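You operate a simulated robot arm through the tools that you are given. There is no shell and no other tool.

Carry out the task below with a simulated robot arm. There is one attempt and no reset: what you move stays moved.

JOB
Gauge the clamped block, lot 20, with both gauges, then free it and lay it in its bay.
Fine: GO in and NO GO out is a pass, else rework; both gauges go back into their wells; leave the clamp open.

Only the result counts: the job must be done as asked and must still hold three seconds after the hand-in. Knocking over, shifting, dropping, spilling or breaking anything else fails it.

ROBOT AND FRAMES
A 6-joint arm with a fingered hand, fixed in place. Base frame: the origin is at the foot of the arm, x ahead of it, y to its left, z up; the work surface is at about z = 0.78. Lengths are in m, angles in degrees, forces in N, time in s.
With the tool pointing down near the work surface it reaches from about 0.26 to 0.68 m from the base axis. Its first joint turns from -166.0 to 166.0 degrees. Payload 4 kg.
The tool frame sits at the grasp point between the pads (the TCP): z along the fingers, y along the line on which they close. The tips reach 0.026 m beyond it. The gripper opens to 0.148 m. The gripper's body begins 0.073 m behind the TCP. The gripper is a hand of 3 fingers: y runs from the thumb to the fingers, the wrist lies at [0, 0, -0.239] in the tool frame, and closing takes about 1.5 s.
Orientation is told as [roll, pitch, yaw] about the base's x, y, z axes, in that order, counted from this pose: with the fingers straight down and closing along the base's y, the tool's x points along the base's -x, its y along +y and its z along -z.

CONTROLS
- The arm moves only by the tool nudge_tool. Its argument "rows" is one flat list of numbers, 7 for each row, row after row: the shift along the base's x, y, z in m, then the turn, a rotation vector about the base's x, y, z in degrees, then the closure, from 0 (fully open) to 1 (shut). In form: [x, y, z, rx, ry, rz, claw, x, y, z, rx, ry, rz, claw, ...]. A call has 1 to 20 rows; each row is the pose to reach, as a shift and turn from the pose commanded when the call began. Each row takes 0.2 s and may step no farther than 0.05 m and 8.6 degrees from the row before; otherwise, or with a gripper value out of range, the whole call is refused. Where a pose cannot be reached the arm comes as near as it can. A force on the tool above 40 N (or 10 N above the force at the start of the call, whichever is more), or a blocked arm, ends the call early, and 0.2 s more pass. Each finger travels about 0.153 m/s and halts on what it meets, pressing with about 29 N; the grip force reading is that of the motor and also rises with nothing between the fingers. The clock runs only during rows and for 0.2 s after the last one: add rows that repeat a pose to give the fingers time. It gives the time, the measured TCP pose, the force on the tool (base axes), the opening and the grip force at its end, in the units of the frame above (readings bear some noise), with the torque about the TCP (base axes, N m) and any sound that the robot's microphone picked up, and new pictures: "pictures" is both (left out), scene, wrist or none.
- Cameras (640 x 400 px; columns grow to the right, rows downward): "scene" is fixed at [0.4011, 0.6501, 1.355]; the picture's right is [-0.99, -0.11, 0.00], its down [-0.06, 0.53, -0.85] and it looks along [0.09, -0.84, -0.53] (base axes); focal length 356 px, centre (320, 200). "wrist" rides on the gripper at [0.068, -0.039, -0.09] in the tool frame; the picture's right is [0.50, 0.87, 0.00], its down [-0.66, 0.38, -0.65] and it looks along [-0.57, 0.33, 0.76] (tool axes); focal length 222 px, centre (320, 200). There is no depth. A picture from a camera that has moved, and an enlarged one, comes with that camera's place and axes in the base frame and with its lens.
- raise_lower(by): slides the trunk up (or, below 0, down) by that many m; the arm rides with it, the base frame stays. It gives what a move gives, with no picture.
- set_grasp(shape): the hand has 3 fingers and takes this shape, open, in about a second: jaw (thumb against the fingers, like two jaws); tri (thumb and two fingers); tip (a fingertip pinch); poke (one finger out to press); point (the index stretched); flat (the hand flat); cup (the hand cupped); fist (a fist). The gripper value then closes the fingers along that shape, each until it touches; the sizes above hold for jaw. It gives what a move gives, with no picture.
- inspect(camera, box): a new picture of the part [left, top, right, bottom] of that camera's present view, enlarged. No time passes.
- job_done(): hands the job in; it is judged then, once.

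Places have to be worked out from the pictures, the camera data and where the tool is seen. Open the gripper and draw the arm clear of the work before you hand the job in, unless the task says otherwise.

The tools are called after "Emit:" as a command line: name --argument value ..., lists and objects as JSON in quotes. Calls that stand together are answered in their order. nudge_tool: Moves the arm, as the interface text tells. Its arguments: {"type":"object","properties":{"rows":{"type":"array","items":{"type":"number"}},"pictures":{"type":"string","enum":["both","scene","wrist","none"]}},"required":["rows"]} The other tools are called the same way: raise_lower (by) slides the trunk up or down; set_grasp (shape) gives the hand a shape; inspect (camera, box) takes an enlarged picture of a part of a camera's view; job_done () hands the job in.

At the start:

```text
time_s: 0.0
tool_pos: [0.4214, -0.0385, 1.093]
tool_rot: [0.0, -0.1, 0.0]
contact_force: [-0.2, -0.3, 0.4]
wrist_torque: [-0.05, 0.03, 0.0]
finger_gap: 0.148
grasp_force: 0.0
shape: jaw
trunk travel left (down, up): [-0.275, 0.042]
```

scene: 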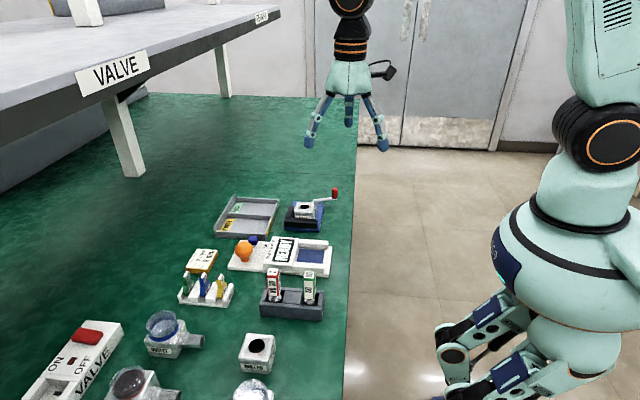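
wrist: 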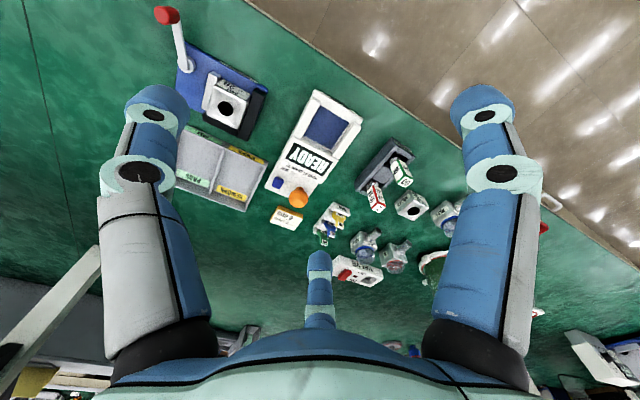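

The pictures show a clamp with a red-knobbed handle, a tray with two bays, a gauge stand with a red and a green gauge, and other items. I'll take enlarged views before moving.

Emit:
inspect --camera "scene" --box '[200, 170, 360, 270]'

Emit:
inspect --camera "scene" --box '[170, 230, 350, 343]'

Emit:
inspect --camera "wrist" --box '[140, 0, 300, 100]'

Emit:
inspect --camera "wrist" --box '[170, 80, 370, 205]'

Emit:
inspect --camera "wrist" --box '[320, 120, 480, 220]'

```text
4.00 times, centred on (280, 220) of scene
camera zoom: at [0.4011, 0.6501, 1.355], right [-0.99, -0.11, 0.0], down [-0.06, 0.53, -0.85], along [0.09, -0.84, -0.53], focal length 1424 px, centre (480, 120)
```

zoom: 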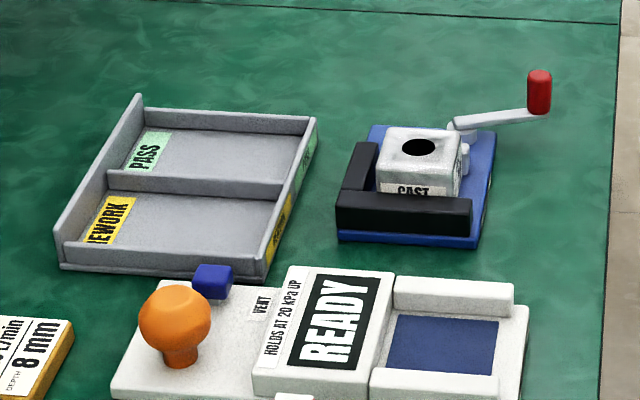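

```text
3.54 times, centred on (260, 286) of scene
camera zoom: at [0.4011, 0.6501, 1.355], right [-0.99, -0.11, 0.0], down [-0.06, 0.53, -0.85], along [0.09, -0.84, -0.53], focal length 1260 px, centre (532, -106)
```

zoom: 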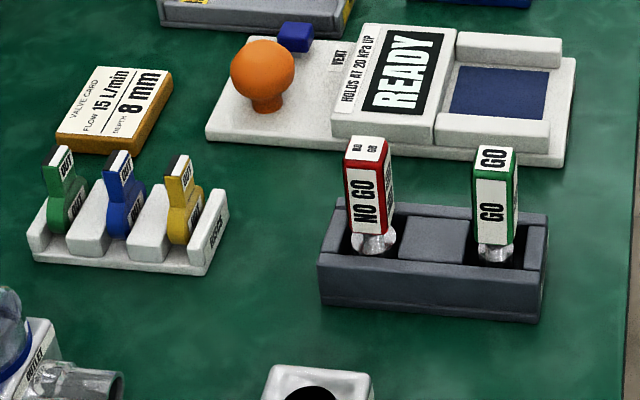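

```text
4.00 times, centred on (220, 50) of wrist
camera zoom: at [0.353, -0.0785, 1.1828], right [-0.5, 0.87, 0.0], down [0.66, 0.38, 0.65], along [0.57, 0.33, -0.76], focal length 888 px, centre (720, 800)
```

zoom: 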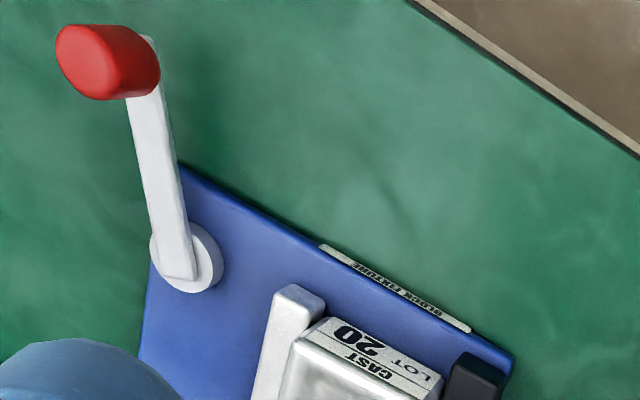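

```text
3.20 times, centred on (270, 142) of wrist
camera zoom: at [0.353, -0.0785, 1.1828], right [-0.5, 0.87, 0.0], down [0.66, 0.38, 0.65], along [0.57, 0.33, -0.76], focal length 711 px, centre (480, 384)
```

zoom: 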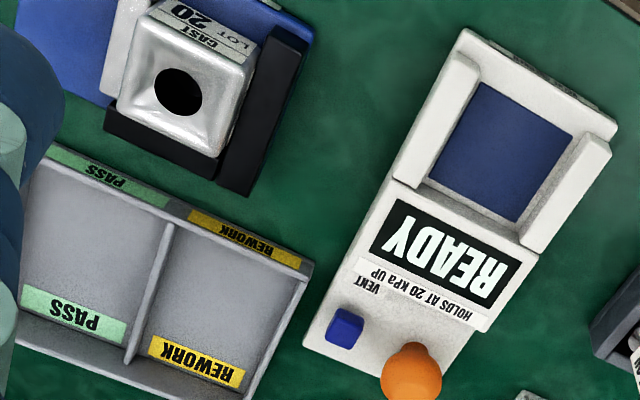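

```text
4.00 times, centred on (400, 170) of wrist
camera zoom: at [0.353, -0.0785, 1.1828], right [-0.5, 0.87, 0.0], down [0.66, 0.38, 0.65], along [0.57, 0.33, -0.76], focal length 888 px, centre (0, 320)
```

zoom: 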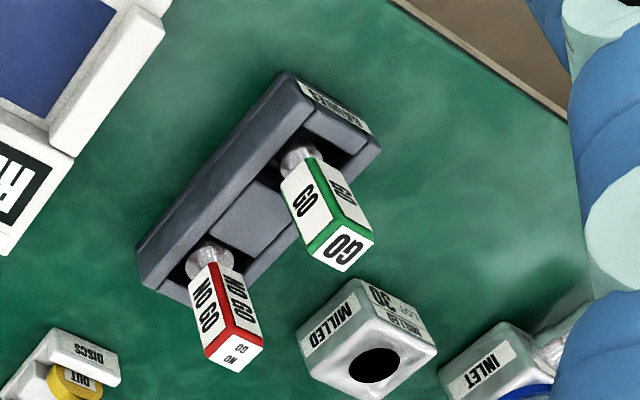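

The clamped block reads "CAST LOT 20", with its hole near (0.529, -0.146) and top at about z 0.83. The gauge tops are near (0.476, 0.155) for GO and (0.543, 0.160) for NO GO, at z about 0.88. Before using the hand, I'll close it in free air to see how the fingers move.

Emit:
nudge_tool --rows '[0, 0, 0, 0, 0, 0, 0.5, 0, 0, 0, 0, 0, 0, 0.5, 0, 0, 0, 0, 0, 0, 0.5, 0, 0, 0, 0, 0, 0, 0.5, 0, 0, 0, 0, 0, 0, 0.5]' --pictures "both"

```text
time_s: 1.2
tool_pos: [0.4216, -0.0391, 1.0923]
tool_rot: [0.0, 0.1, 0.0]
contact_force: [0.1, 0.2, 0.2]
wrist_torque: [0.03, -0.01, 0.01]
finger_gap: 0.0748
grasp_force: 0.1
shape: jaw
trunk travel left (down, up): [-0.275, 0.042]
camera wrist: at [0.353, -0.0784, 1.1828], right [-0.5, 0.87, 0.0], down [0.66, 0.38, 0.65], along [0.57, 0.33, -0.76], focal length 222 px, centre (320, 200)
```

scene: 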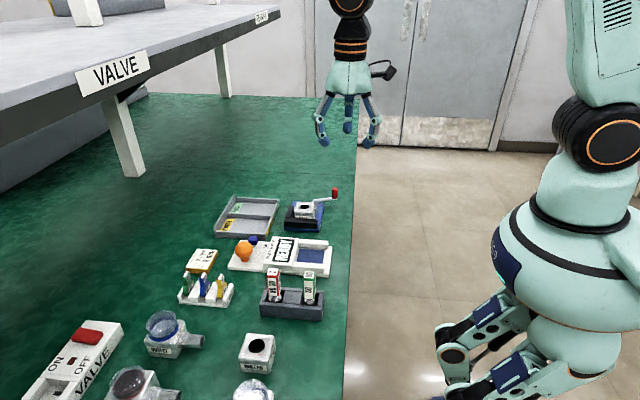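
wrist: 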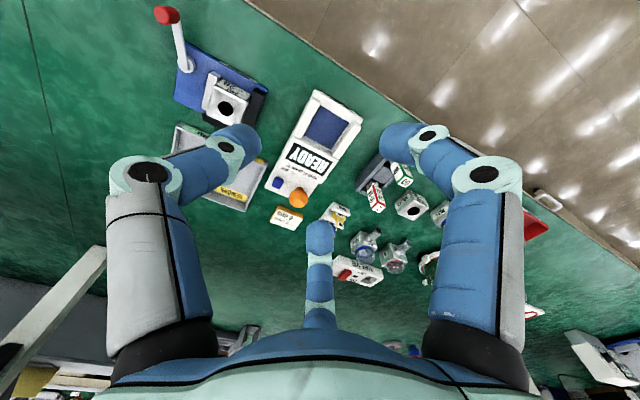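

The fingers are curling inward from three sides. I'll close fully to see how they meet.

Emit:
nudge_tool --rows '[0, 0, 0, 0, 0, 0, 0.85, 0, 0, 0, 0, 0, 0, 0.85, 0, 0, 0, 0, 0, 0, 0.85, 0, 0, 0, 0, 0, 0, 0.85]' --pictures "both"

Emit:
inspect --camera "scene" --box '[280, 50, 420, 150]'

```text
time_s: 2.2
tool_pos: [0.4225, -0.0397, 1.0925]
tool_rot: [0.0, 0.0, -0.1]
contact_force: [-0.3, -0.1, 0.5]
wrist_torque: [-0.01, -0.03, 0.04]
finger_gap: 0.0225
grasp_force: 0.1
shape: jaw
trunk travel left (down, up): [-0.275, 0.042]
camera wrist: at [0.353, -0.0784, 1.1828], right [-0.5, 0.87, 0.0], down [0.66, 0.38, 0.65], along [0.57, 0.33, -0.76], focal length 222 px, centre (320, 200)
```

scene: 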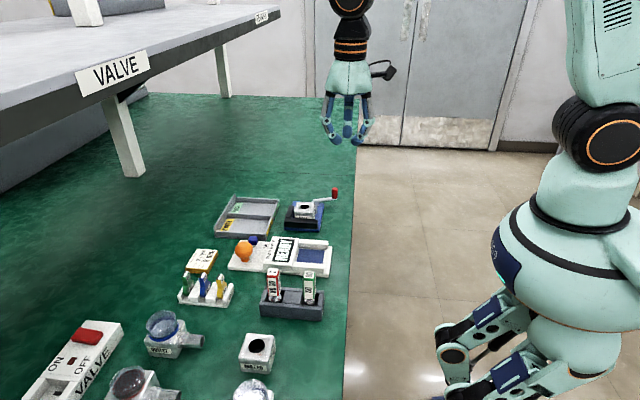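
wrist: 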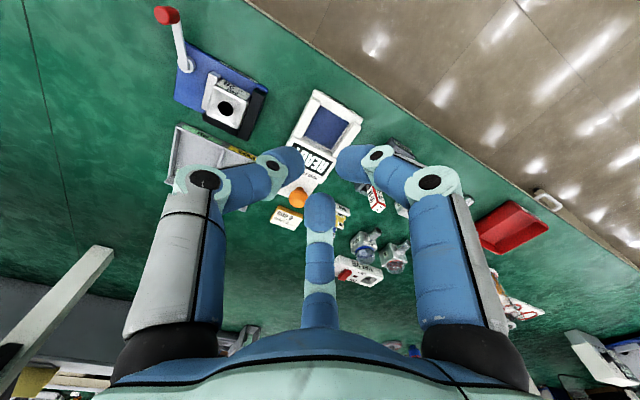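

```text
4.00 times, centred on (350, 100) of scene
camera zoom: at [0.4011, 0.6501, 1.355], right [-0.99, -0.11, 0.0], down [-0.06, 0.53, -0.85], along [0.09, -0.84, -0.53], focal length 1424 px, centre (200, 600)
```

zoom: 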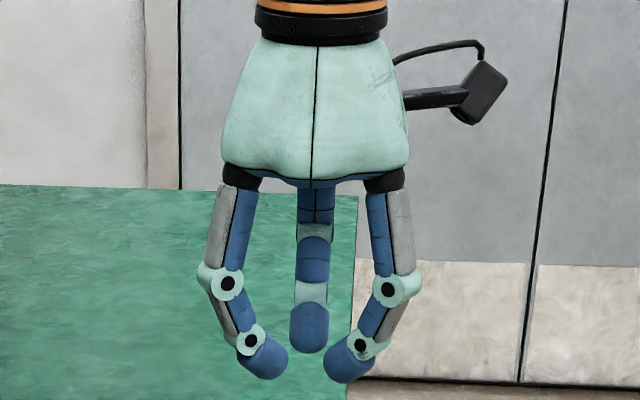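

In "jaw" the three fingers converge from 120° apart. I'll check the "tip" shape too, since it may suit the slim gauge handles better.

Emit:
set_grasp --shape "tip"

Emit:
inspect --camera "wrist" --box '[0, 0, 640, 400]'

Emit:
inspect --camera "scene" --box '[280, 50, 420, 150]'

```text
time_s: 3.1
tool_pos: [0.4219, -0.038, 1.0935]
tool_rot: [0.0, 0.0, 0.0]
contact_force: [-0.3, 0.2, 0.6]
wrist_torque: [0.02, -0.02, 0.0]
finger_gap: 0.1478
grasp_force: 0.1
shape: tip
trunk travel left (down, up): [-0.275, 0.042]
```

```text
1.00 times, centred on (320, 200) of wrist (not enlarged: the box is as wide or as high as the picture)
camera zoom: at [0.353, -0.0784, 1.1828], right [-0.5, 0.87, 0.0], down [0.66, 0.38, 0.65], along [0.57, 0.33, -0.76], focal length 222 px, centre (320, 200)
```

zoom: 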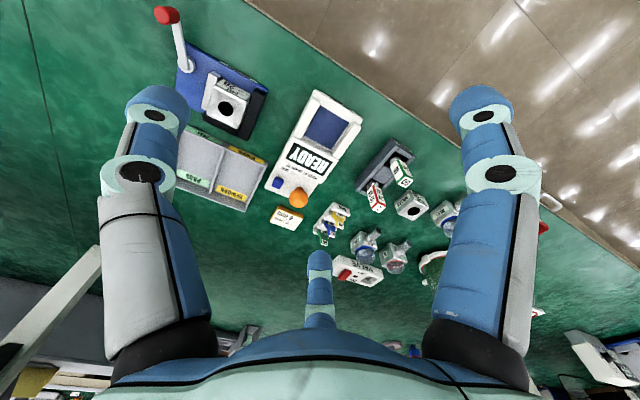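

```text
4.00 times, centred on (350, 100) of scene
camera zoom: at [0.4011, 0.6501, 1.355], right [-0.99, -0.11, 0.0], down [-0.06, 0.53, -0.85], along [0.09, -0.84, -0.53], focal length 1424 px, centre (200, 600)
```

zoom: 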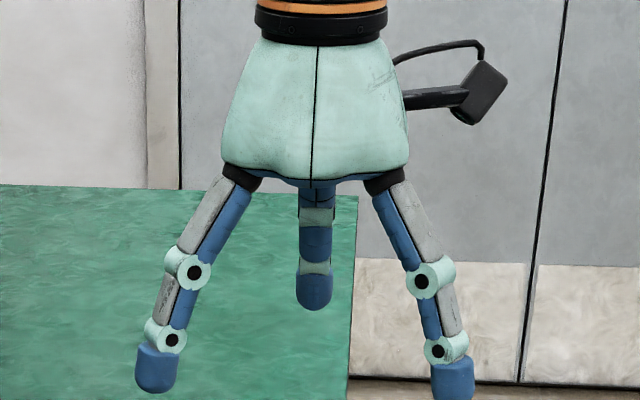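

The open state looks the same as jaw, so I'll close "tip" to about 0.85 and compare.

Emit:
nudge_tool --rows '[0, 0, 0, 0, 0, 0, 0.85, 0, 0, 0, 0, 0, 0, 0.85, 0, 0, 0, 0, 0, 0, 0.85, 0, 0, 0, 0, 0, 0, 0.85, 0, 0, 0, 0, 0, 0, 0.85, 0, 0, 0, 0, 0, 0, 0.85, 0, 0, 0, 0, 0, 0, 0.85]' --pictures "wrist"

Emit:
inspect --camera "scene" --box '[280, 50, 420, 150]'

```text
time_s: 4.7
tool_pos: [0.4211, -0.0388, 1.0927]
tool_rot: [0.0, 0.0, 0.0]
contact_force: [-0.3, -0.1, -0.2]
wrist_torque: [-0.01, 0.02, -0.04]
finger_gap: 0.0224
grasp_force: 0.2
shape: tip
trunk travel left (down, up): [-0.275, 0.042]
camera wrist: at [0.353, -0.0784, 1.1828], right [-0.5, 0.87, 0.0], down [0.66, 0.38, 0.65], along [0.57, 0.33, -0.76], focal length 222 px, centre (320, 200)
```

wrist: 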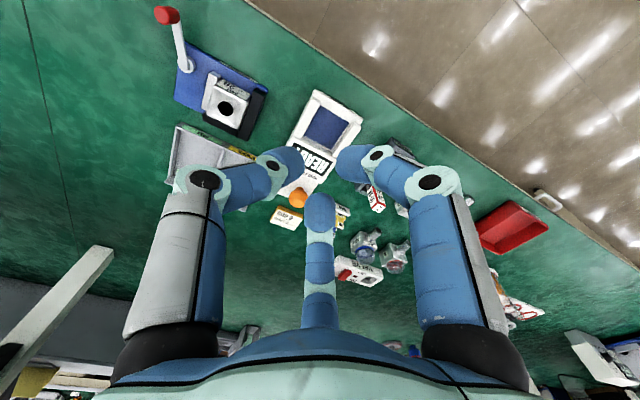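

```text
4.00 times, centred on (350, 100) of scene
camera zoom: at [0.4011, 0.6501, 1.355], right [-0.99, -0.11, 0.0], down [-0.06, 0.53, -0.85], along [0.09, -0.84, -0.53], focal length 1424 px, centre (200, 600)
```

zoom: 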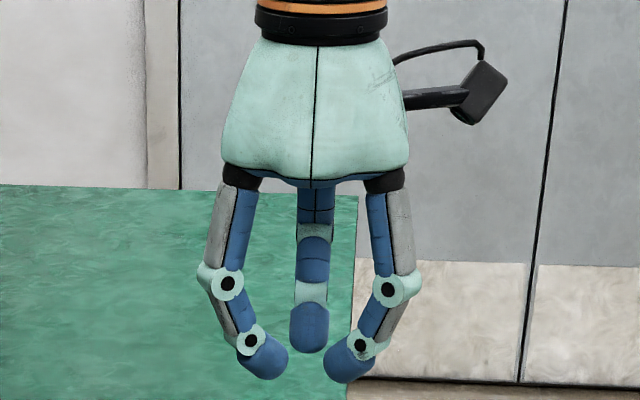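

"tip" and "jaw" close the same way, so I'll use jaw. Next I move the open hand up and to the side of the clamp for a closer look at its lever and any markings.

Emit:
set_grasp --shape "jaw"

Emit:
nudge_tool --rows '[-0.005, -0.04, -0.02, 0, 0, 0, 0, -0.01, -0.08, -0.04, 0, 0, 0, 0, -0.015, -0.12, -0.06, 0, 0, 0, 0, -0.02, -0.16, -0.08, 0, 0, 0, 0, -0.02, -0.19, -0.09, 0, 0, 0, 0, -0.02, -0.19, -0.09, 0, 0, 0, 0]' --pictures "both"

```text
time_s: 5.6
tool_pos: [0.4227, -0.0378, 1.0921]
tool_rot: [0.1, -0.1, 0.0]
contact_force: [-0.3, -0.7, 0.1]
wrist_torque: [0.02, 0.02, 0.0]
finger_gap: 0.148
grasp_force: 0.0
shape: jaw
trunk travel left (down, up): [-0.275, 0.042]
```

```text
time_s: 7.0
tool_pos: [0.4052, -0.2296, 1.0028]
tool_rot: [0.0, 0.0, 0.0]
contact_force: [-0.5, 0.1, -0.1]
wrist_torque: [-0.01, 0.02, 0.0]
finger_gap: 0.148
grasp_force: 0.2
shape: jaw
trunk travel left (down, up): [-0.275, 0.042]
camera wrist: at [0.3373, -0.2683, 1.0922], right [-0.5, 0.87, 0.0], down [0.66, 0.38, 0.65], along [0.57, 0.33, -0.76], focal length 222 px, centre (320, 200)
```

scene: 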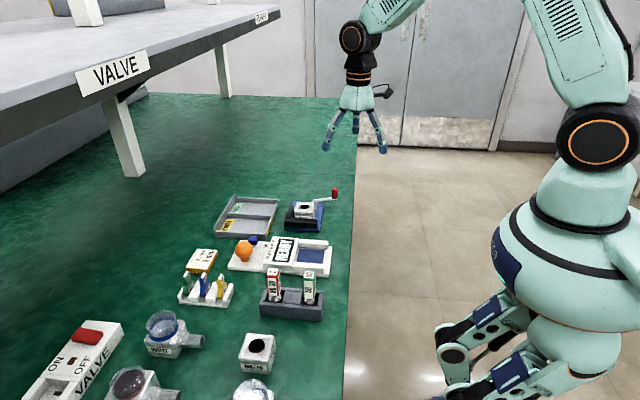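
wrist: 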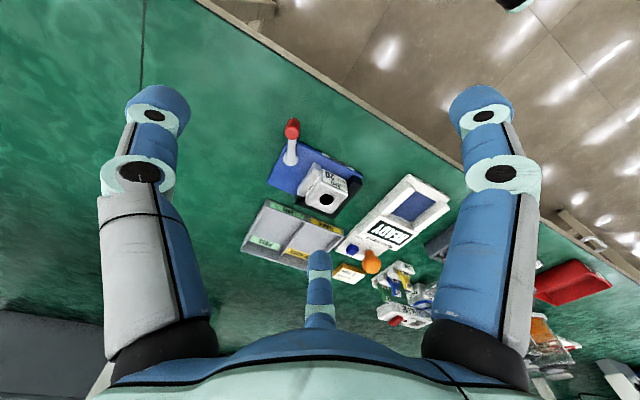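

The clamp is now in clear view of the wrist camera, so I'll enlarge it.

Emit:
inspect --camera "wrist" --box '[250, 110, 378, 220]'

Emit:
inspect --camera "wrist" --box '[230, 180, 358, 280]'

```text
3.64 times, centred on (314, 165) of wrist
camera zoom: at [0.3373, -0.2683, 1.0922], right [-0.5, 0.87, 0.0], down [0.66, 0.38, 0.65], along [0.57, 0.33, -0.76], focal length 808 px, centre (342, 327)
```

zoom: 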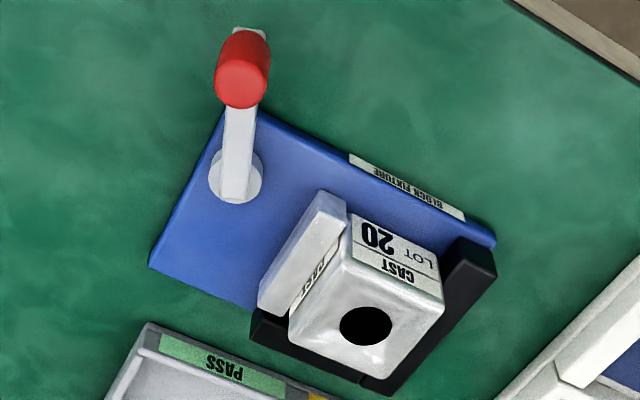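

```text
4.00 times, centred on (294, 230) of wrist
camera zoom: at [0.3373, -0.2683, 1.0922], right [-0.5, 0.87, 0.0], down [0.66, 0.38, 0.65], along [0.57, 0.33, -0.76], focal length 888 px, centre (424, 80)
```

zoom: 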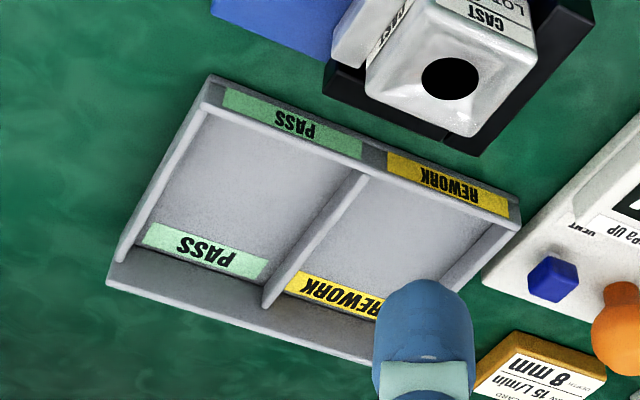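

The lever pivot is near (0.507, -0.220), with the red knob near (0.455, -0.240) at z 0.81–0.84. The PASS bay is around (0.69, -0.17) and the REWORK bay around (0.69, -0.09). Next I look closely at the gauge rack.

Emit:
nudge_tool --rows '[-0.005, 0.05, 0, 0, 0, 0, 0, -0.01, 0.1, 0, 0, 0, 0, 0, -0.015, 0.15, 0, 0, 0, 0, 0, -0.02, 0.2, 0, 0, 0, 0, 0, -0.025, 0.25, 0, 0, 0, 0, 0, -0.025, 0.295, 0, 0, 0, 0, 0, -0.025, 0.295, 0, 0, 0, 0, 0]' --pictures "wrist"

Emit:
inspect --camera "wrist" --box '[250, 120, 410, 220]'

```text
refused: row 1 steps farther than a row can; nothing moved
```

```text
4.00 times, centred on (330, 170) of wrist
camera zoom: at [0.3373, -0.2683, 1.0922], right [-0.5, 0.87, 0.0], down [0.66, 0.38, 0.65], along [0.57, 0.33, -0.76], focal length 888 px, centre (280, 320)
```

zoom: 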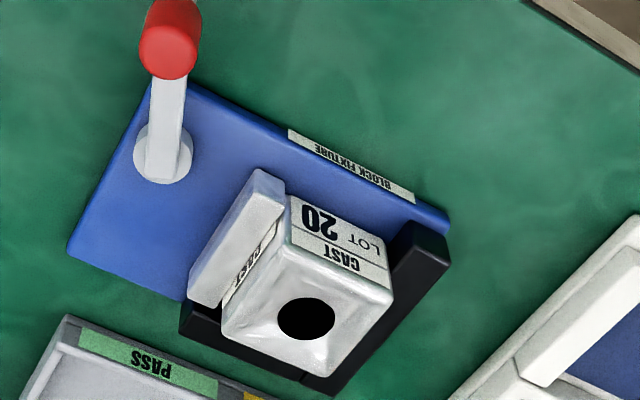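

The call was refused because the combined step came out slightly over 0.05 m. I'll repeat it with smaller steps.

Emit:
nudge_tool --rows '[-0.005, 0.043, 0, 0, 0, 0, 0, -0.01, 0.086, 0, 0, 0, 0, 0, -0.015, 0.129, 0, 0, 0, 0, 0, -0.02, 0.172, 0, 0, 0, 0, 0, -0.025, 0.215, 0, 0, 0, 0, 0, -0.025, 0.258, 0, 0, 0, 0, 0, -0.025, 0.295, 0, 0, 0, 0, 0, -0.025, 0.295, 0, 0, 0, 0, 0]' --pictures "wrist"

Emit:
inspect --camera "wrist" --box '[250, 120, 410, 220]'

```text
time_s: 8.8
tool_pos: [0.3768, 0.0665, 1.0014]
tool_rot: [-0.1, 0.0, 0.1]
contact_force: [0.1, 0.0, 0.2]
wrist_torque: [0.02, -0.02, -0.02]
finger_gap: 0.1481
grasp_force: 0.0
shape: jaw
trunk travel left (down, up): [-0.275, 0.042]
camera wrist: at [0.3077, 0.0267, 1.0917], right [-0.5, 0.87, 0.0], down [0.66, 0.38, 0.65], along [0.57, 0.33, -0.76], focal length 222 px, centre (320, 200)
```

wrist: 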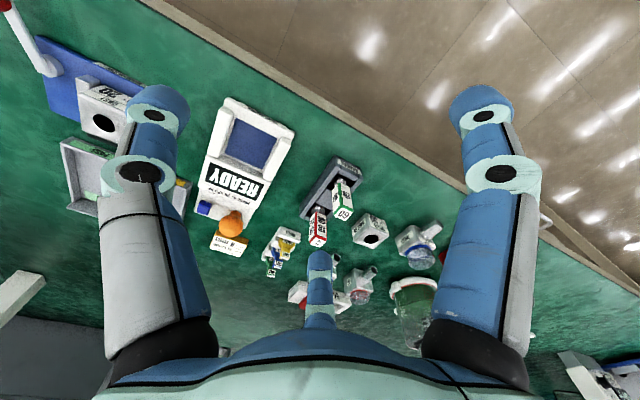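

```text
4.00 times, centred on (330, 170) of wrist
camera zoom: at [0.3077, 0.0267, 1.0917], right [-0.5, 0.87, 0.0], down [0.66, 0.38, 0.65], along [0.57, 0.33, -0.76], focal length 888 px, centre (280, 320)
```

zoom: 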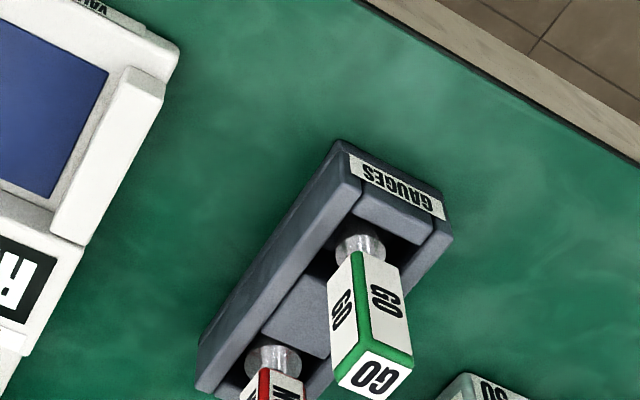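

The gauges stand with handles about 0.018 m square, from z 0.828 to 0.882, above metal plugs. I'll hover over the GO gauge with the hand partly closed, so it clears the neighbouring gauge, and check alignment.

Emit:
nudge_tool --rows '[0.03, 0.03, 0, 0, 0, 0, 0.6, 0.06, 0.06, 0, 0, 0, 0, 0.6, 0.0957, 0.0895, 0, 0, 0, 0, 0.6, 0.0957, 0.0895, -0.03, 0, 0, 0, 0.6, 0.0957, 0.0895, -0.053, 0, 0, 0, 0.6, 0.0957, 0.0895, -0.053, 0, 0, 0, 0.6]' --pictures "both"

Emit:
inspect --camera "scene" --box '[240, 190, 380, 330]'

Emit:
inspect --camera "wrist" --box '[240, 120, 400, 220]'

```text
time_s: 10.2
tool_pos: [0.4714, 0.1561, 0.9498]
tool_rot: [0.1, 0.0, 0.0]
contact_force: [0.6, 0.3, -0.4]
wrist_torque: [-0.02, -0.01, 0.0]
finger_gap: 0.0596
grasp_force: 0.0
shape: jaw
trunk travel left (down, up): [-0.275, 0.042]
camera wrist: at [0.4042, 0.1169, 1.0402], right [-0.5, 0.87, 0.0], down [0.66, 0.38, 0.65], along [0.57, 0.33, -0.76], focal length 222 px, centre (320, 200)
```

scene: 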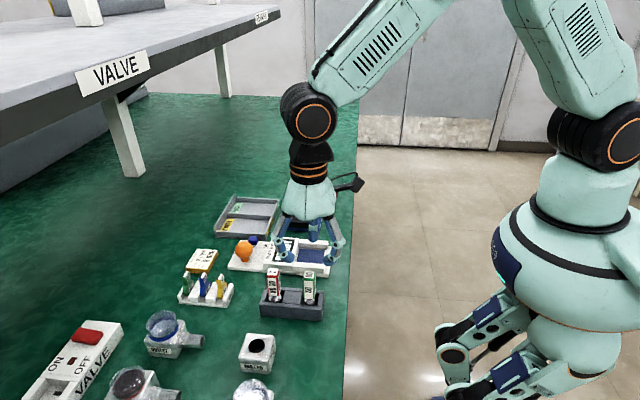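
wrist: 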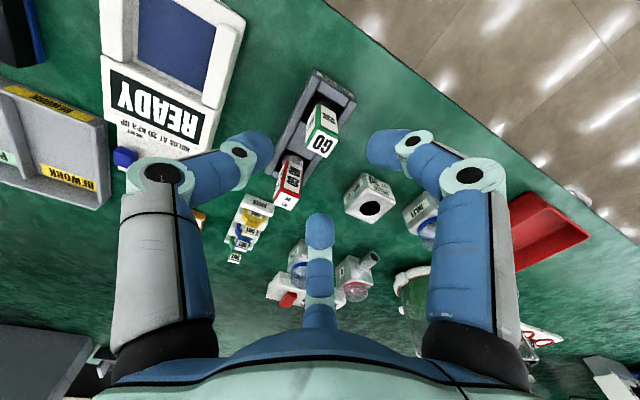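

```text
2.86 times, centred on (310, 260) of scene
camera zoom: at [0.4011, 0.6501, 1.355], right [-0.99, -0.11, 0.0], down [-0.06, 0.53, -0.85], along [0.09, -0.84, -0.53], focal length 1017 px, centre (349, 29)
```

zoom: 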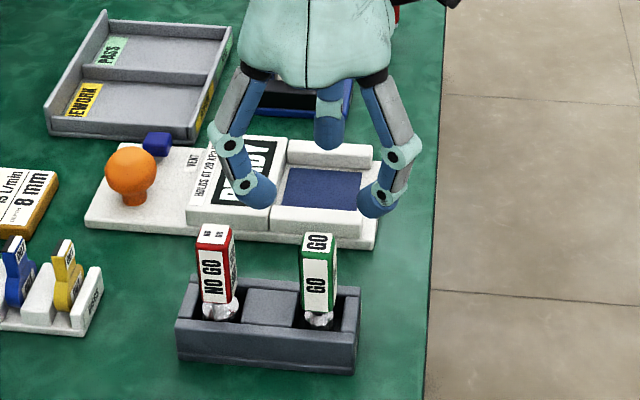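

```text
4.00 times, centred on (320, 170) of wrist
camera zoom: at [0.4042, 0.1169, 1.0402], right [-0.5, 0.87, 0.0], down [0.66, 0.38, 0.65], along [0.57, 0.33, -0.76], focal length 888 px, centre (320, 320)
```

zoom: 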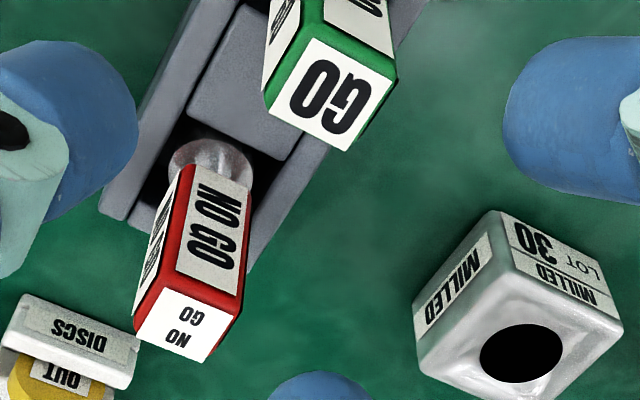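

From the wrist view the GO handle is centred near (0.473, 0.159), square with the axes, with its top at about 0.878. I shift slightly and descend to TCP z of about 0.864 without closing yet.

Emit:
nudge_tool --rows '[0.001, 0.003, 0, 0, 0, 0, 0.6, 0.001, 0.003, -0.03, 0, 0, 0, 0.6, 0.001, 0.003, -0.06, 0, 0, 0, 0.6, 0.001, 0.003, -0.085, 0, 0, 0, 0.6, 0.001, 0.003, -0.085, 0, 0, 0, 0.6]' --pictures "both"

Emit:
inspect --camera "scene" --box '[250, 230, 370, 330]'

Emit:
inspect --camera "wrist" --box '[240, 120, 400, 220]'

```text
time_s: 11.4
tool_pos: [0.4719, 0.1577, 0.8644]
tool_rot: [0.0, 0.1, 0.0]
contact_force: [0.1, -1.1, 1.2]
wrist_torque: [-0.04, 0.03, 0.0]
finger_gap: 0.0594
grasp_force: 0.0
shape: jaw
trunk travel left (down, up): [-0.275, 0.042]
camera wrist: at [0.4034, 0.1175, 0.9547], right [-0.5, 0.87, 0.0], down [0.66, 0.38, 0.65], along [0.57, 0.33, -0.76], focal length 222 px, centre (320, 200)
```

scene: 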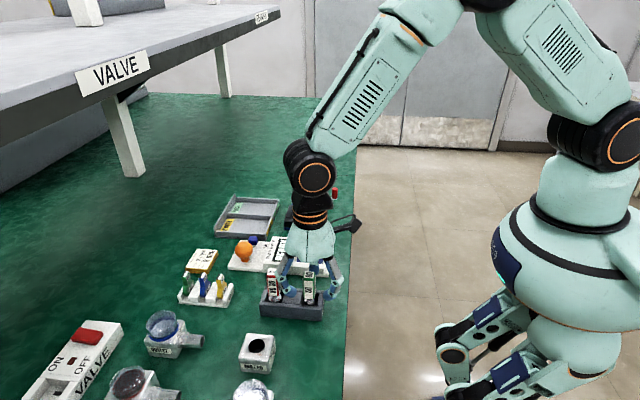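
wrist: 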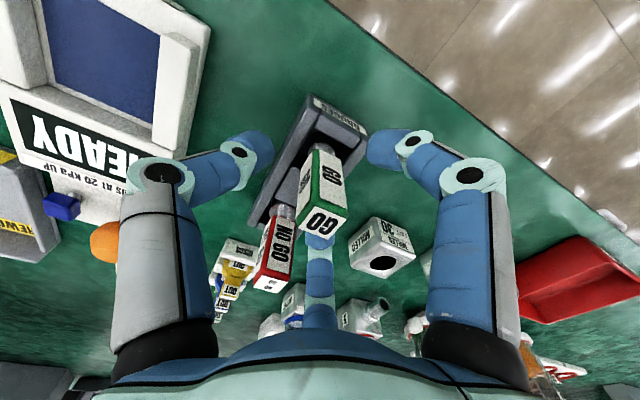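

```text
4.00 times, centred on (310, 280) of scene
camera zoom: at [0.4011, 0.6501, 1.355], right [-0.99, -0.11, 0.0], down [-0.06, 0.53, -0.85], along [0.09, -0.84, -0.53], focal length 1424 px, centre (360, -120)
```

zoom: 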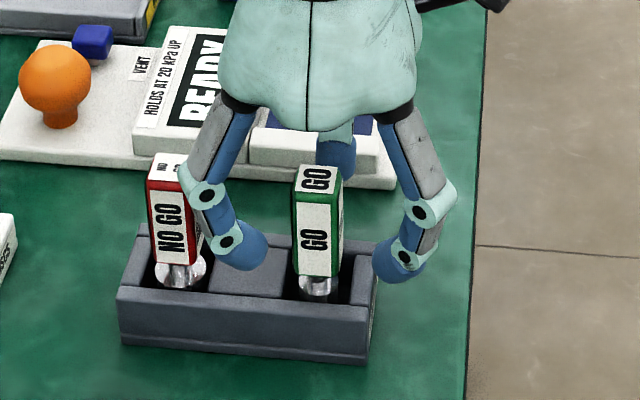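

```text
4.00 times, centred on (320, 170) of wrist
camera zoom: at [0.4034, 0.1175, 0.9547], right [-0.5, 0.87, 0.0], down [0.66, 0.38, 0.65], along [0.57, 0.33, -0.76], focal length 888 px, centre (320, 320)
```

zoom: 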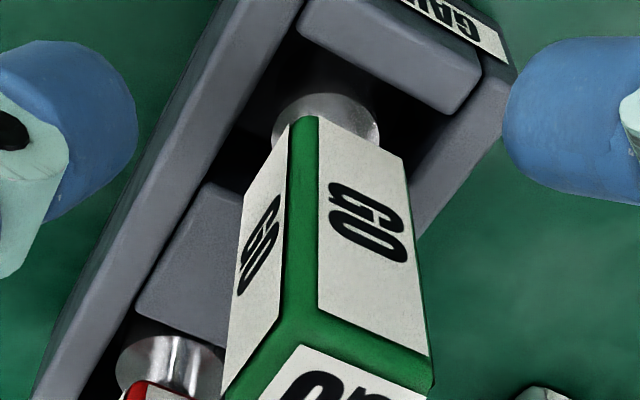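

The hand straddles the GO handle well centred and clear of NO GO. I'll close the fingers on it.

Emit:
nudge_tool --rows '[0, 0, 0, 0, 0, 0, 0.75, 0, 0, 0, 0, 0, 0, 0.85, 0, 0, 0, 0, 0, 0, 0.95, 0, 0, 0, 0, 0, 0, 1, 0, 0, 0, 0, 0, 0, 1, 0, 0, 0, 0, 0, 0, 1]' --pictures "both"

Emit:
inspect --camera "scene" --box '[250, 230, 370, 330]'

Emit:
inspect --camera "wrist" --box '[240, 120, 400, 220]'

```text
time_s: 12.8
tool_pos: [0.4716, 0.1563, 0.8643]
tool_rot: [0.1, 0.0, 0.0]
contact_force: [-1.3, 0.4, 0.4]
wrist_torque: [0.01, 0.02, 0.02]
finger_gap: 0.0133
grasp_force: 28.8
shape: jaw
trunk travel left (down, up): [-0.275, 0.042]
camera wrist: at [0.4037, 0.1176, 0.9549], right [-0.5, 0.87, 0.0], down [0.66, 0.38, 0.65], along [0.57, 0.33, -0.76], focal length 222 px, centre (320, 200)
```

scene: 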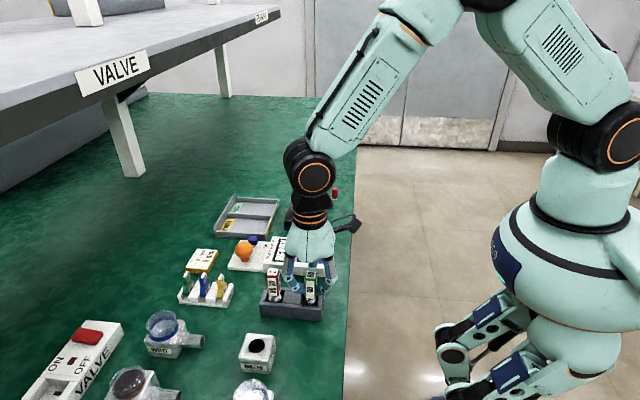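
wrist: 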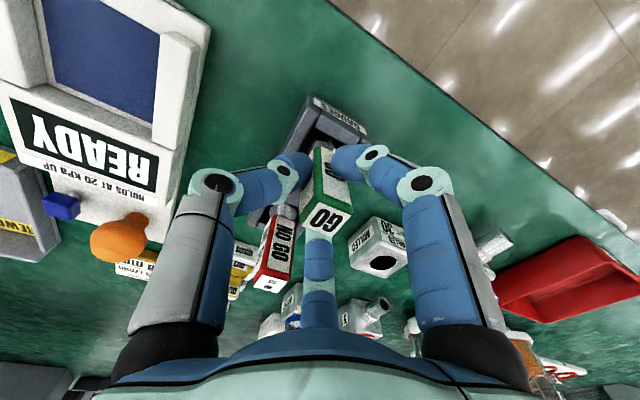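

```text
4.00 times, centred on (310, 280) of scene
camera zoom: at [0.4011, 0.6501, 1.355], right [-0.99, -0.11, 0.0], down [-0.06, 0.53, -0.85], along [0.09, -0.84, -0.53], focal length 1424 px, centre (360, -120)
```

zoom: 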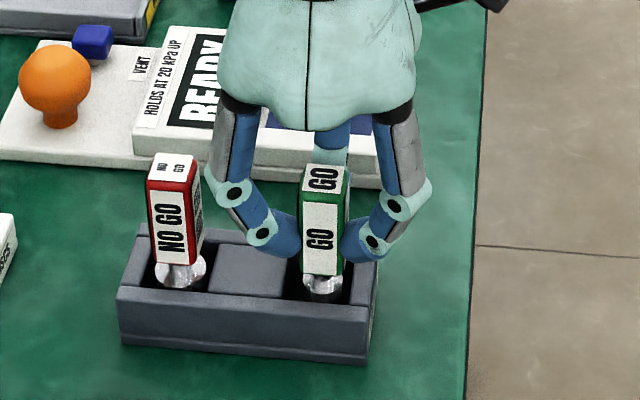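

```text
4.00 times, centred on (320, 170) of wrist
camera zoom: at [0.4037, 0.1176, 0.9549], right [-0.5, 0.87, 0.0], down [0.66, 0.38, 0.65], along [0.57, 0.33, -0.76], focal length 888 px, centre (320, 320)
```

zoom: 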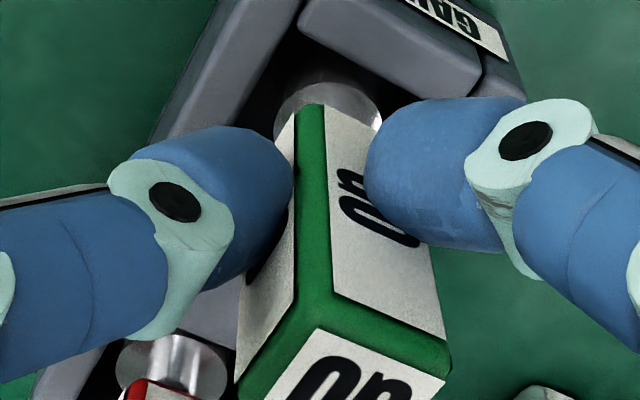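

The grip holds at 28.8 N, and the handle is caught between all three fingers and still upright. I'll lift straight up slowly and look at how the gauge sits in the hand.

Emit:
nudge_tool --rows '[0, 0, 0.015, 0, 0, 0, 1, 0, 0, 0.03, 0, 0, 0, 1, 0, 0, 0.05, 0, 0, 0, 1, 0, 0, 0.075, 0, 0, 0, 1, 0, 0, 0.105, 0, 0, 0, 1, 0, 0, 0.136, 0, 0, 0, 1, 0, 0, 0.136, 0, 0, 0, 1]' --pictures "both"

Emit:
inspect --camera "scene" --box '[250, 170, 370, 270]'

Emit:
inspect --camera "wrist" --box '[240, 120, 400, 220]'

```text
time_s: 14.4
tool_pos: [0.474, 0.158, 1.004]
tool_rot: [0.0, 0.0, 0.0]
contact_force: [0.6, 0.1, -0.3]
wrist_torque: [-0.01, 0.01, 0.01]
finger_gap: 0.0131
grasp_force: 28.6
shape: jaw
trunk travel left (down, up): [-0.275, 0.042]
camera wrist: at [0.4055, 0.1188, 1.0936], right [-0.5, 0.87, 0.0], down [0.66, 0.38, 0.65], along [0.57, 0.33, -0.76], focal length 222 px, centre (320, 200)
```

scene: 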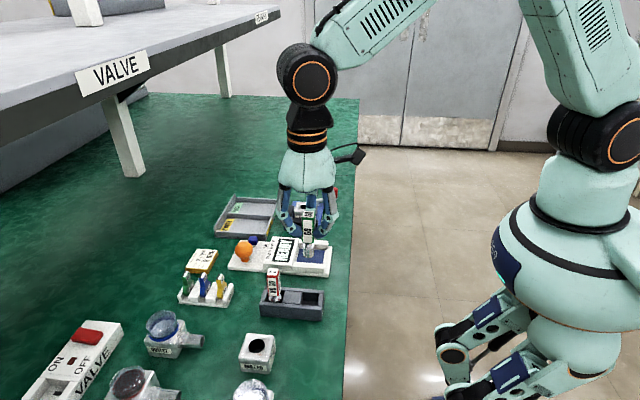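
wrist: 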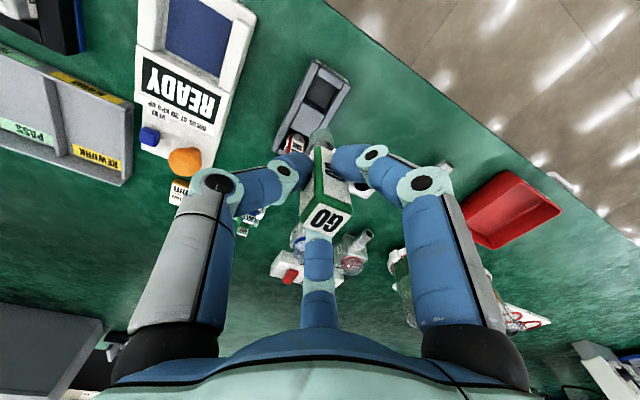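

```text
4.00 times, centred on (310, 220) of scene
camera zoom: at [0.4011, 0.6501, 1.355], right [-0.99, -0.11, 0.0], down [-0.06, 0.53, -0.85], along [0.09, -0.84, -0.53], focal length 1424 px, centre (360, 120)
```

zoom: 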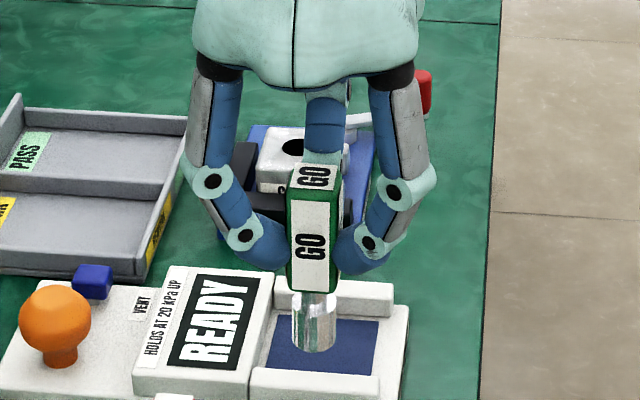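

```text
4.00 times, centred on (320, 170) of wrist
camera zoom: at [0.4055, 0.1188, 1.0936], right [-0.5, 0.87, 0.0], down [0.66, 0.38, 0.65], along [0.57, 0.33, -0.76], focal length 888 px, centre (320, 320)
```

zoom: 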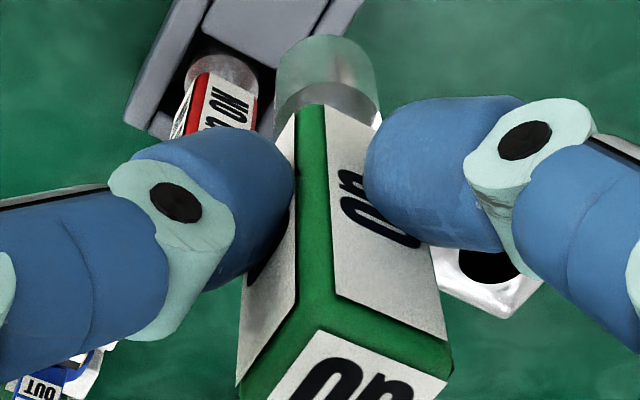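

The GO gauge is lifted and hangs nearly upright, with the plug about 0.019 m across and the tip roughly 0.08 m below the TCP. I'll zoom in on the held gauge to find its offset from the TCP.

Emit:
inspect --camera "wrist" --box '[280, 180, 376, 240]'

Emit:
inspect --camera "wrist" --box '[280, 110, 376, 170]'

Emit:
inspect --camera "scene" --box '[280, 200, 344, 264]'

```text
6.67 times, centred on (328, 210) of wrist
camera zoom: at [0.4055, 0.1188, 1.0936], right [-0.5, 0.87, 0.0], down [0.66, 0.38, 0.65], along [0.57, 0.33, -0.76], focal length 1481 px, centre (267, 133)
```

zoom: 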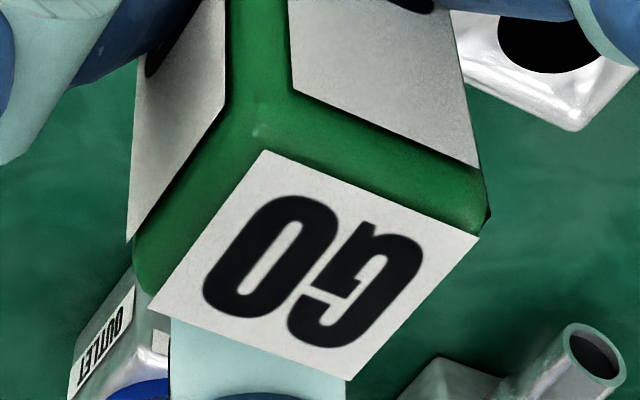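

```text
6.67 times, centred on (328, 140) of wrist
camera zoom: at [0.4055, 0.1188, 1.0936], right [-0.5, 0.87, 0.0], down [0.66, 0.38, 0.65], along [0.57, 0.33, -0.76], focal length 1481 px, centre (267, 600)
```

zoom: 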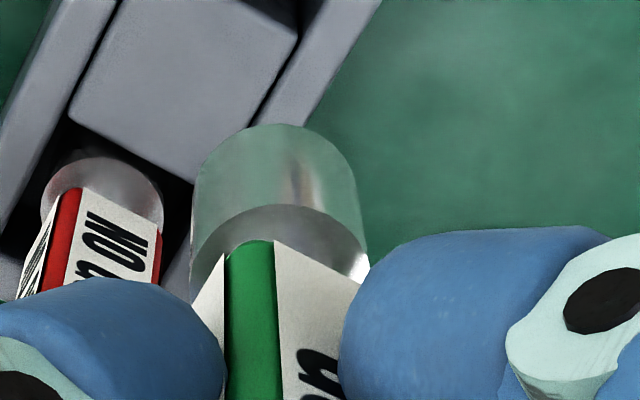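

```text
6.25 times, centred on (312, 232) of scene
camera zoom: at [0.4011, 0.6501, 1.355], right [-0.99, -0.11, 0.0], down [-0.06, 0.53, -0.85], along [0.09, -0.84, -0.53], focal length 2225 px, centre (370, 0)
```

zoom: 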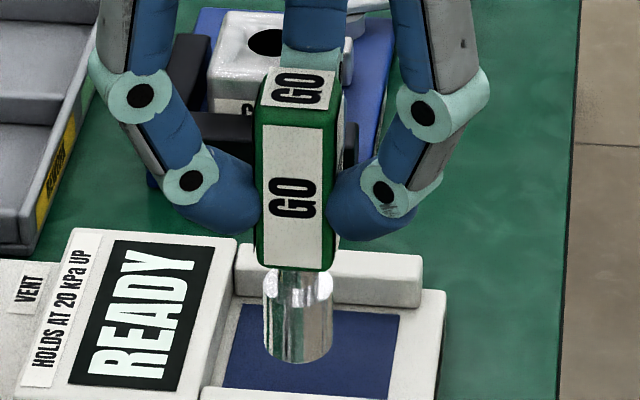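

The held gauge tip sits about (+2, +3) mm from the TCP and tilts about 1.5–2° around y. I'll carry it over to the block's hole at (0.528, -0.146) while turning ry by +1.7° to straighten it, staying well above everything.

Emit:
nudge_tool --rows '[0.007, -0.038, 0, 0, 0.3, 0, 1, 0.014, -0.076, 0, 0, 0.6, 0, 1, 0.021, -0.114, 0, 0, 0.9, 0, 1, 0.028, -0.152, 0, 0, 1.2, 0, 1, 0.035, -0.19, 0, 0, 1.5, 0, 1, 0.042, -0.228, 0, 0, 1.7, 0, 1, 0.049, -0.266, 0, 0, 1.7, 0, 1, 0.0545, -0.307, 0, 0, 1.7, 0, 1, 0.0545, -0.307, -0.03, 0, 1.7, 0, 1, 0.0545, -0.307, -0.055, 0, 1.7, 0, 1, 0.0545, -0.307, -0.055, 0, 1.7, 0, 1]' --pictures "both"

Emit:
inspect --camera "scene" --box '[260, 160, 340, 240]'

Emit:
inspect --camera "wrist" --box '[256, 100, 384, 180]'

```text
time_s: 16.8
tool_pos: [0.5252, -0.1491, 0.9455]
tool_rot: [0.0, 1.7, 0.0]
contact_force: [0.4, 0.4, -1.9]
wrist_torque: [-0.02, 0.0, -0.01]
finger_gap: 0.0129
grasp_force: 29.5
shape: jaw
trunk travel left (down, up): [-0.275, 0.042]
camera wrist: at [0.4596, -0.1878, 1.0366], right [-0.5, 0.87, 0.01], down [0.67, 0.38, 0.63], along [0.54, 0.33, -0.77], focal length 222 px, centre (320, 200)
```

scene: 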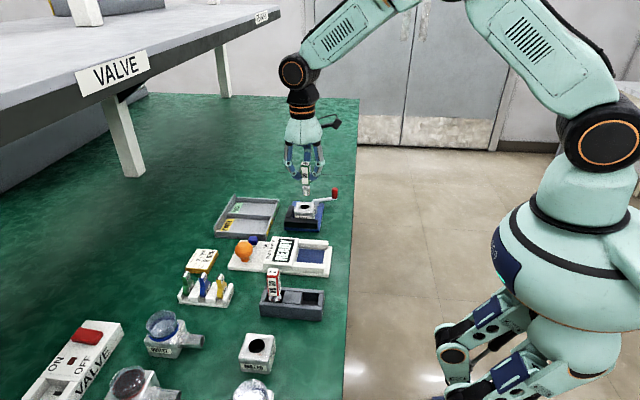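
wrist: 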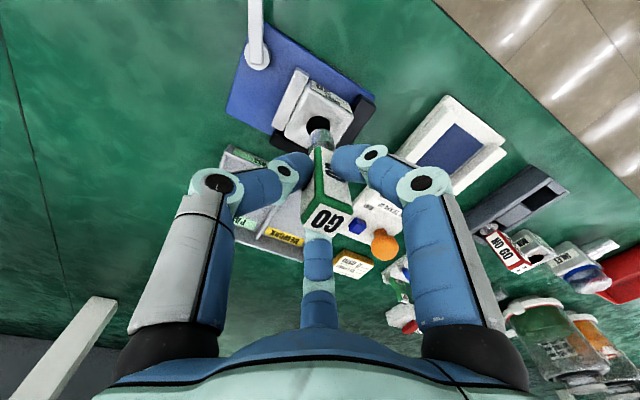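

```text
5.00 times, centred on (300, 200) of scene
camera zoom: at [0.4011, 0.6501, 1.355], right [-0.99, -0.11, 0.0], down [-0.06, 0.53, -0.85], along [0.09, -0.84, -0.53], focal length 1780 px, centre (420, 200)
```

zoom: 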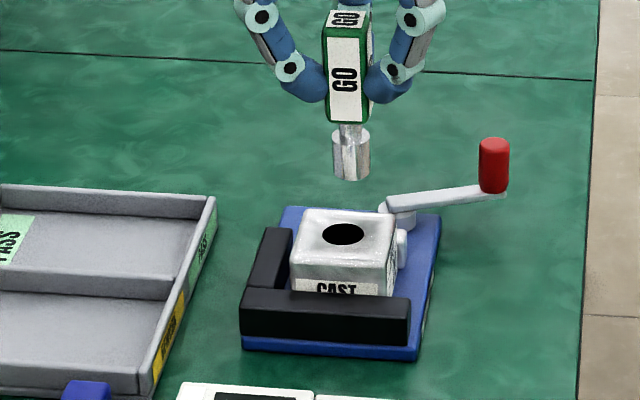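

```text
5.00 times, centred on (320, 140) of wrist
camera zoom: at [0.4596, -0.1878, 1.0366], right [-0.5, 0.87, 0.01], down [0.67, 0.38, 0.63], along [0.54, 0.33, -0.77], focal length 1111 px, centre (320, 500)
```

zoom: 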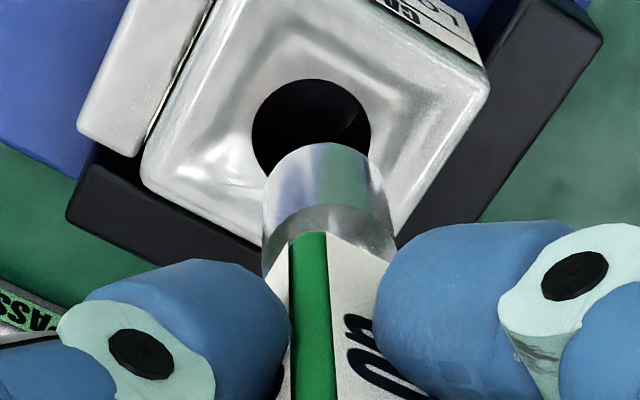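

From both cameras the plug tip is at about (0.523, -0.147, 0.869) and the hole centre at about (0.528, -0.146), so the tip needs about +5 mm in x and +1 mm in y. I make that shift and lower the tip to just above the block for another check.

Emit:
nudge_tool --rows '[0.005, 0.001, 0, 0, 0, 0, 1, 0.005, 0.001, -0.015, 0, 0, 0, 1, 0.005, 0.001, -0.028, 0, 0, 0, 1, 0.005, 0.001, -0.028, 0, 0, 0, 1]' --pictures "none"

Emit:
inspect --camera "scene" --box '[275, 170, 335, 220]'

Emit:
inspect --camera "wrist" --box '[272, 110, 368, 170]'

```text
time_s: 17.8
tool_pos: [0.5328, -0.1481, 0.9163]
tool_rot: [0.0, 1.6, -0.1]
contact_force: [-0.4, -1.6, -2.4]
wrist_torque: [-0.02, -0.01, -0.01]
finger_gap: 0.0131
grasp_force: 29.2
shape: jaw
trunk travel left (down, up): [-0.275, 0.042]
```

```text
8.00 times, centred on (305, 195) of scene
camera zoom: at [0.4011, 0.6501, 1.355], right [-0.99, -0.11, 0.0], down [-0.06, 0.53, -0.85], along [0.09, -0.84, -0.53], focal length 2848 px, centre (440, 240)
```

zoom: 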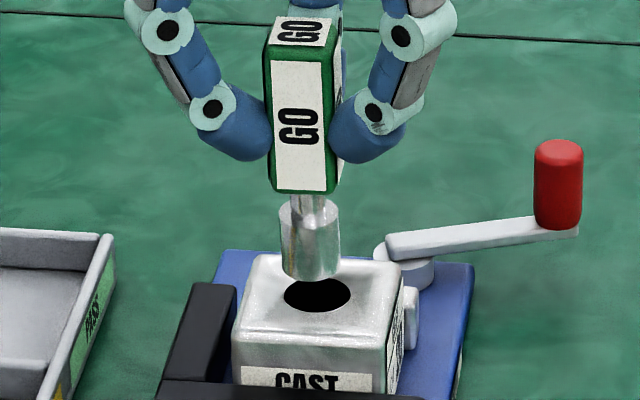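

```text
6.67 times, centred on (320, 140) of wrist
camera zoom: at [0.4669, -0.1873, 1.008], right [-0.5, 0.87, 0.01], down [0.67, 0.38, 0.63], along [0.54, 0.33, -0.77], focal length 1481 px, centre (320, 600)
```

zoom: 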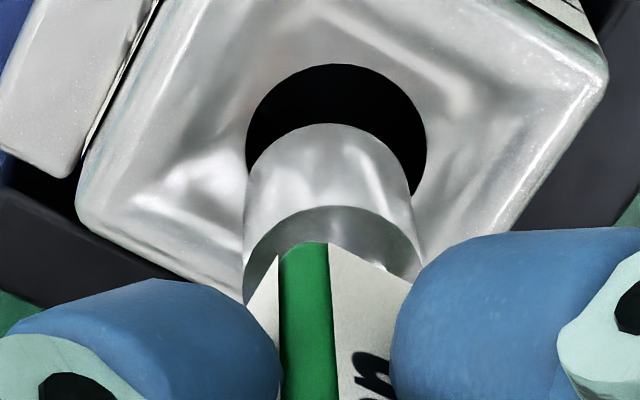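

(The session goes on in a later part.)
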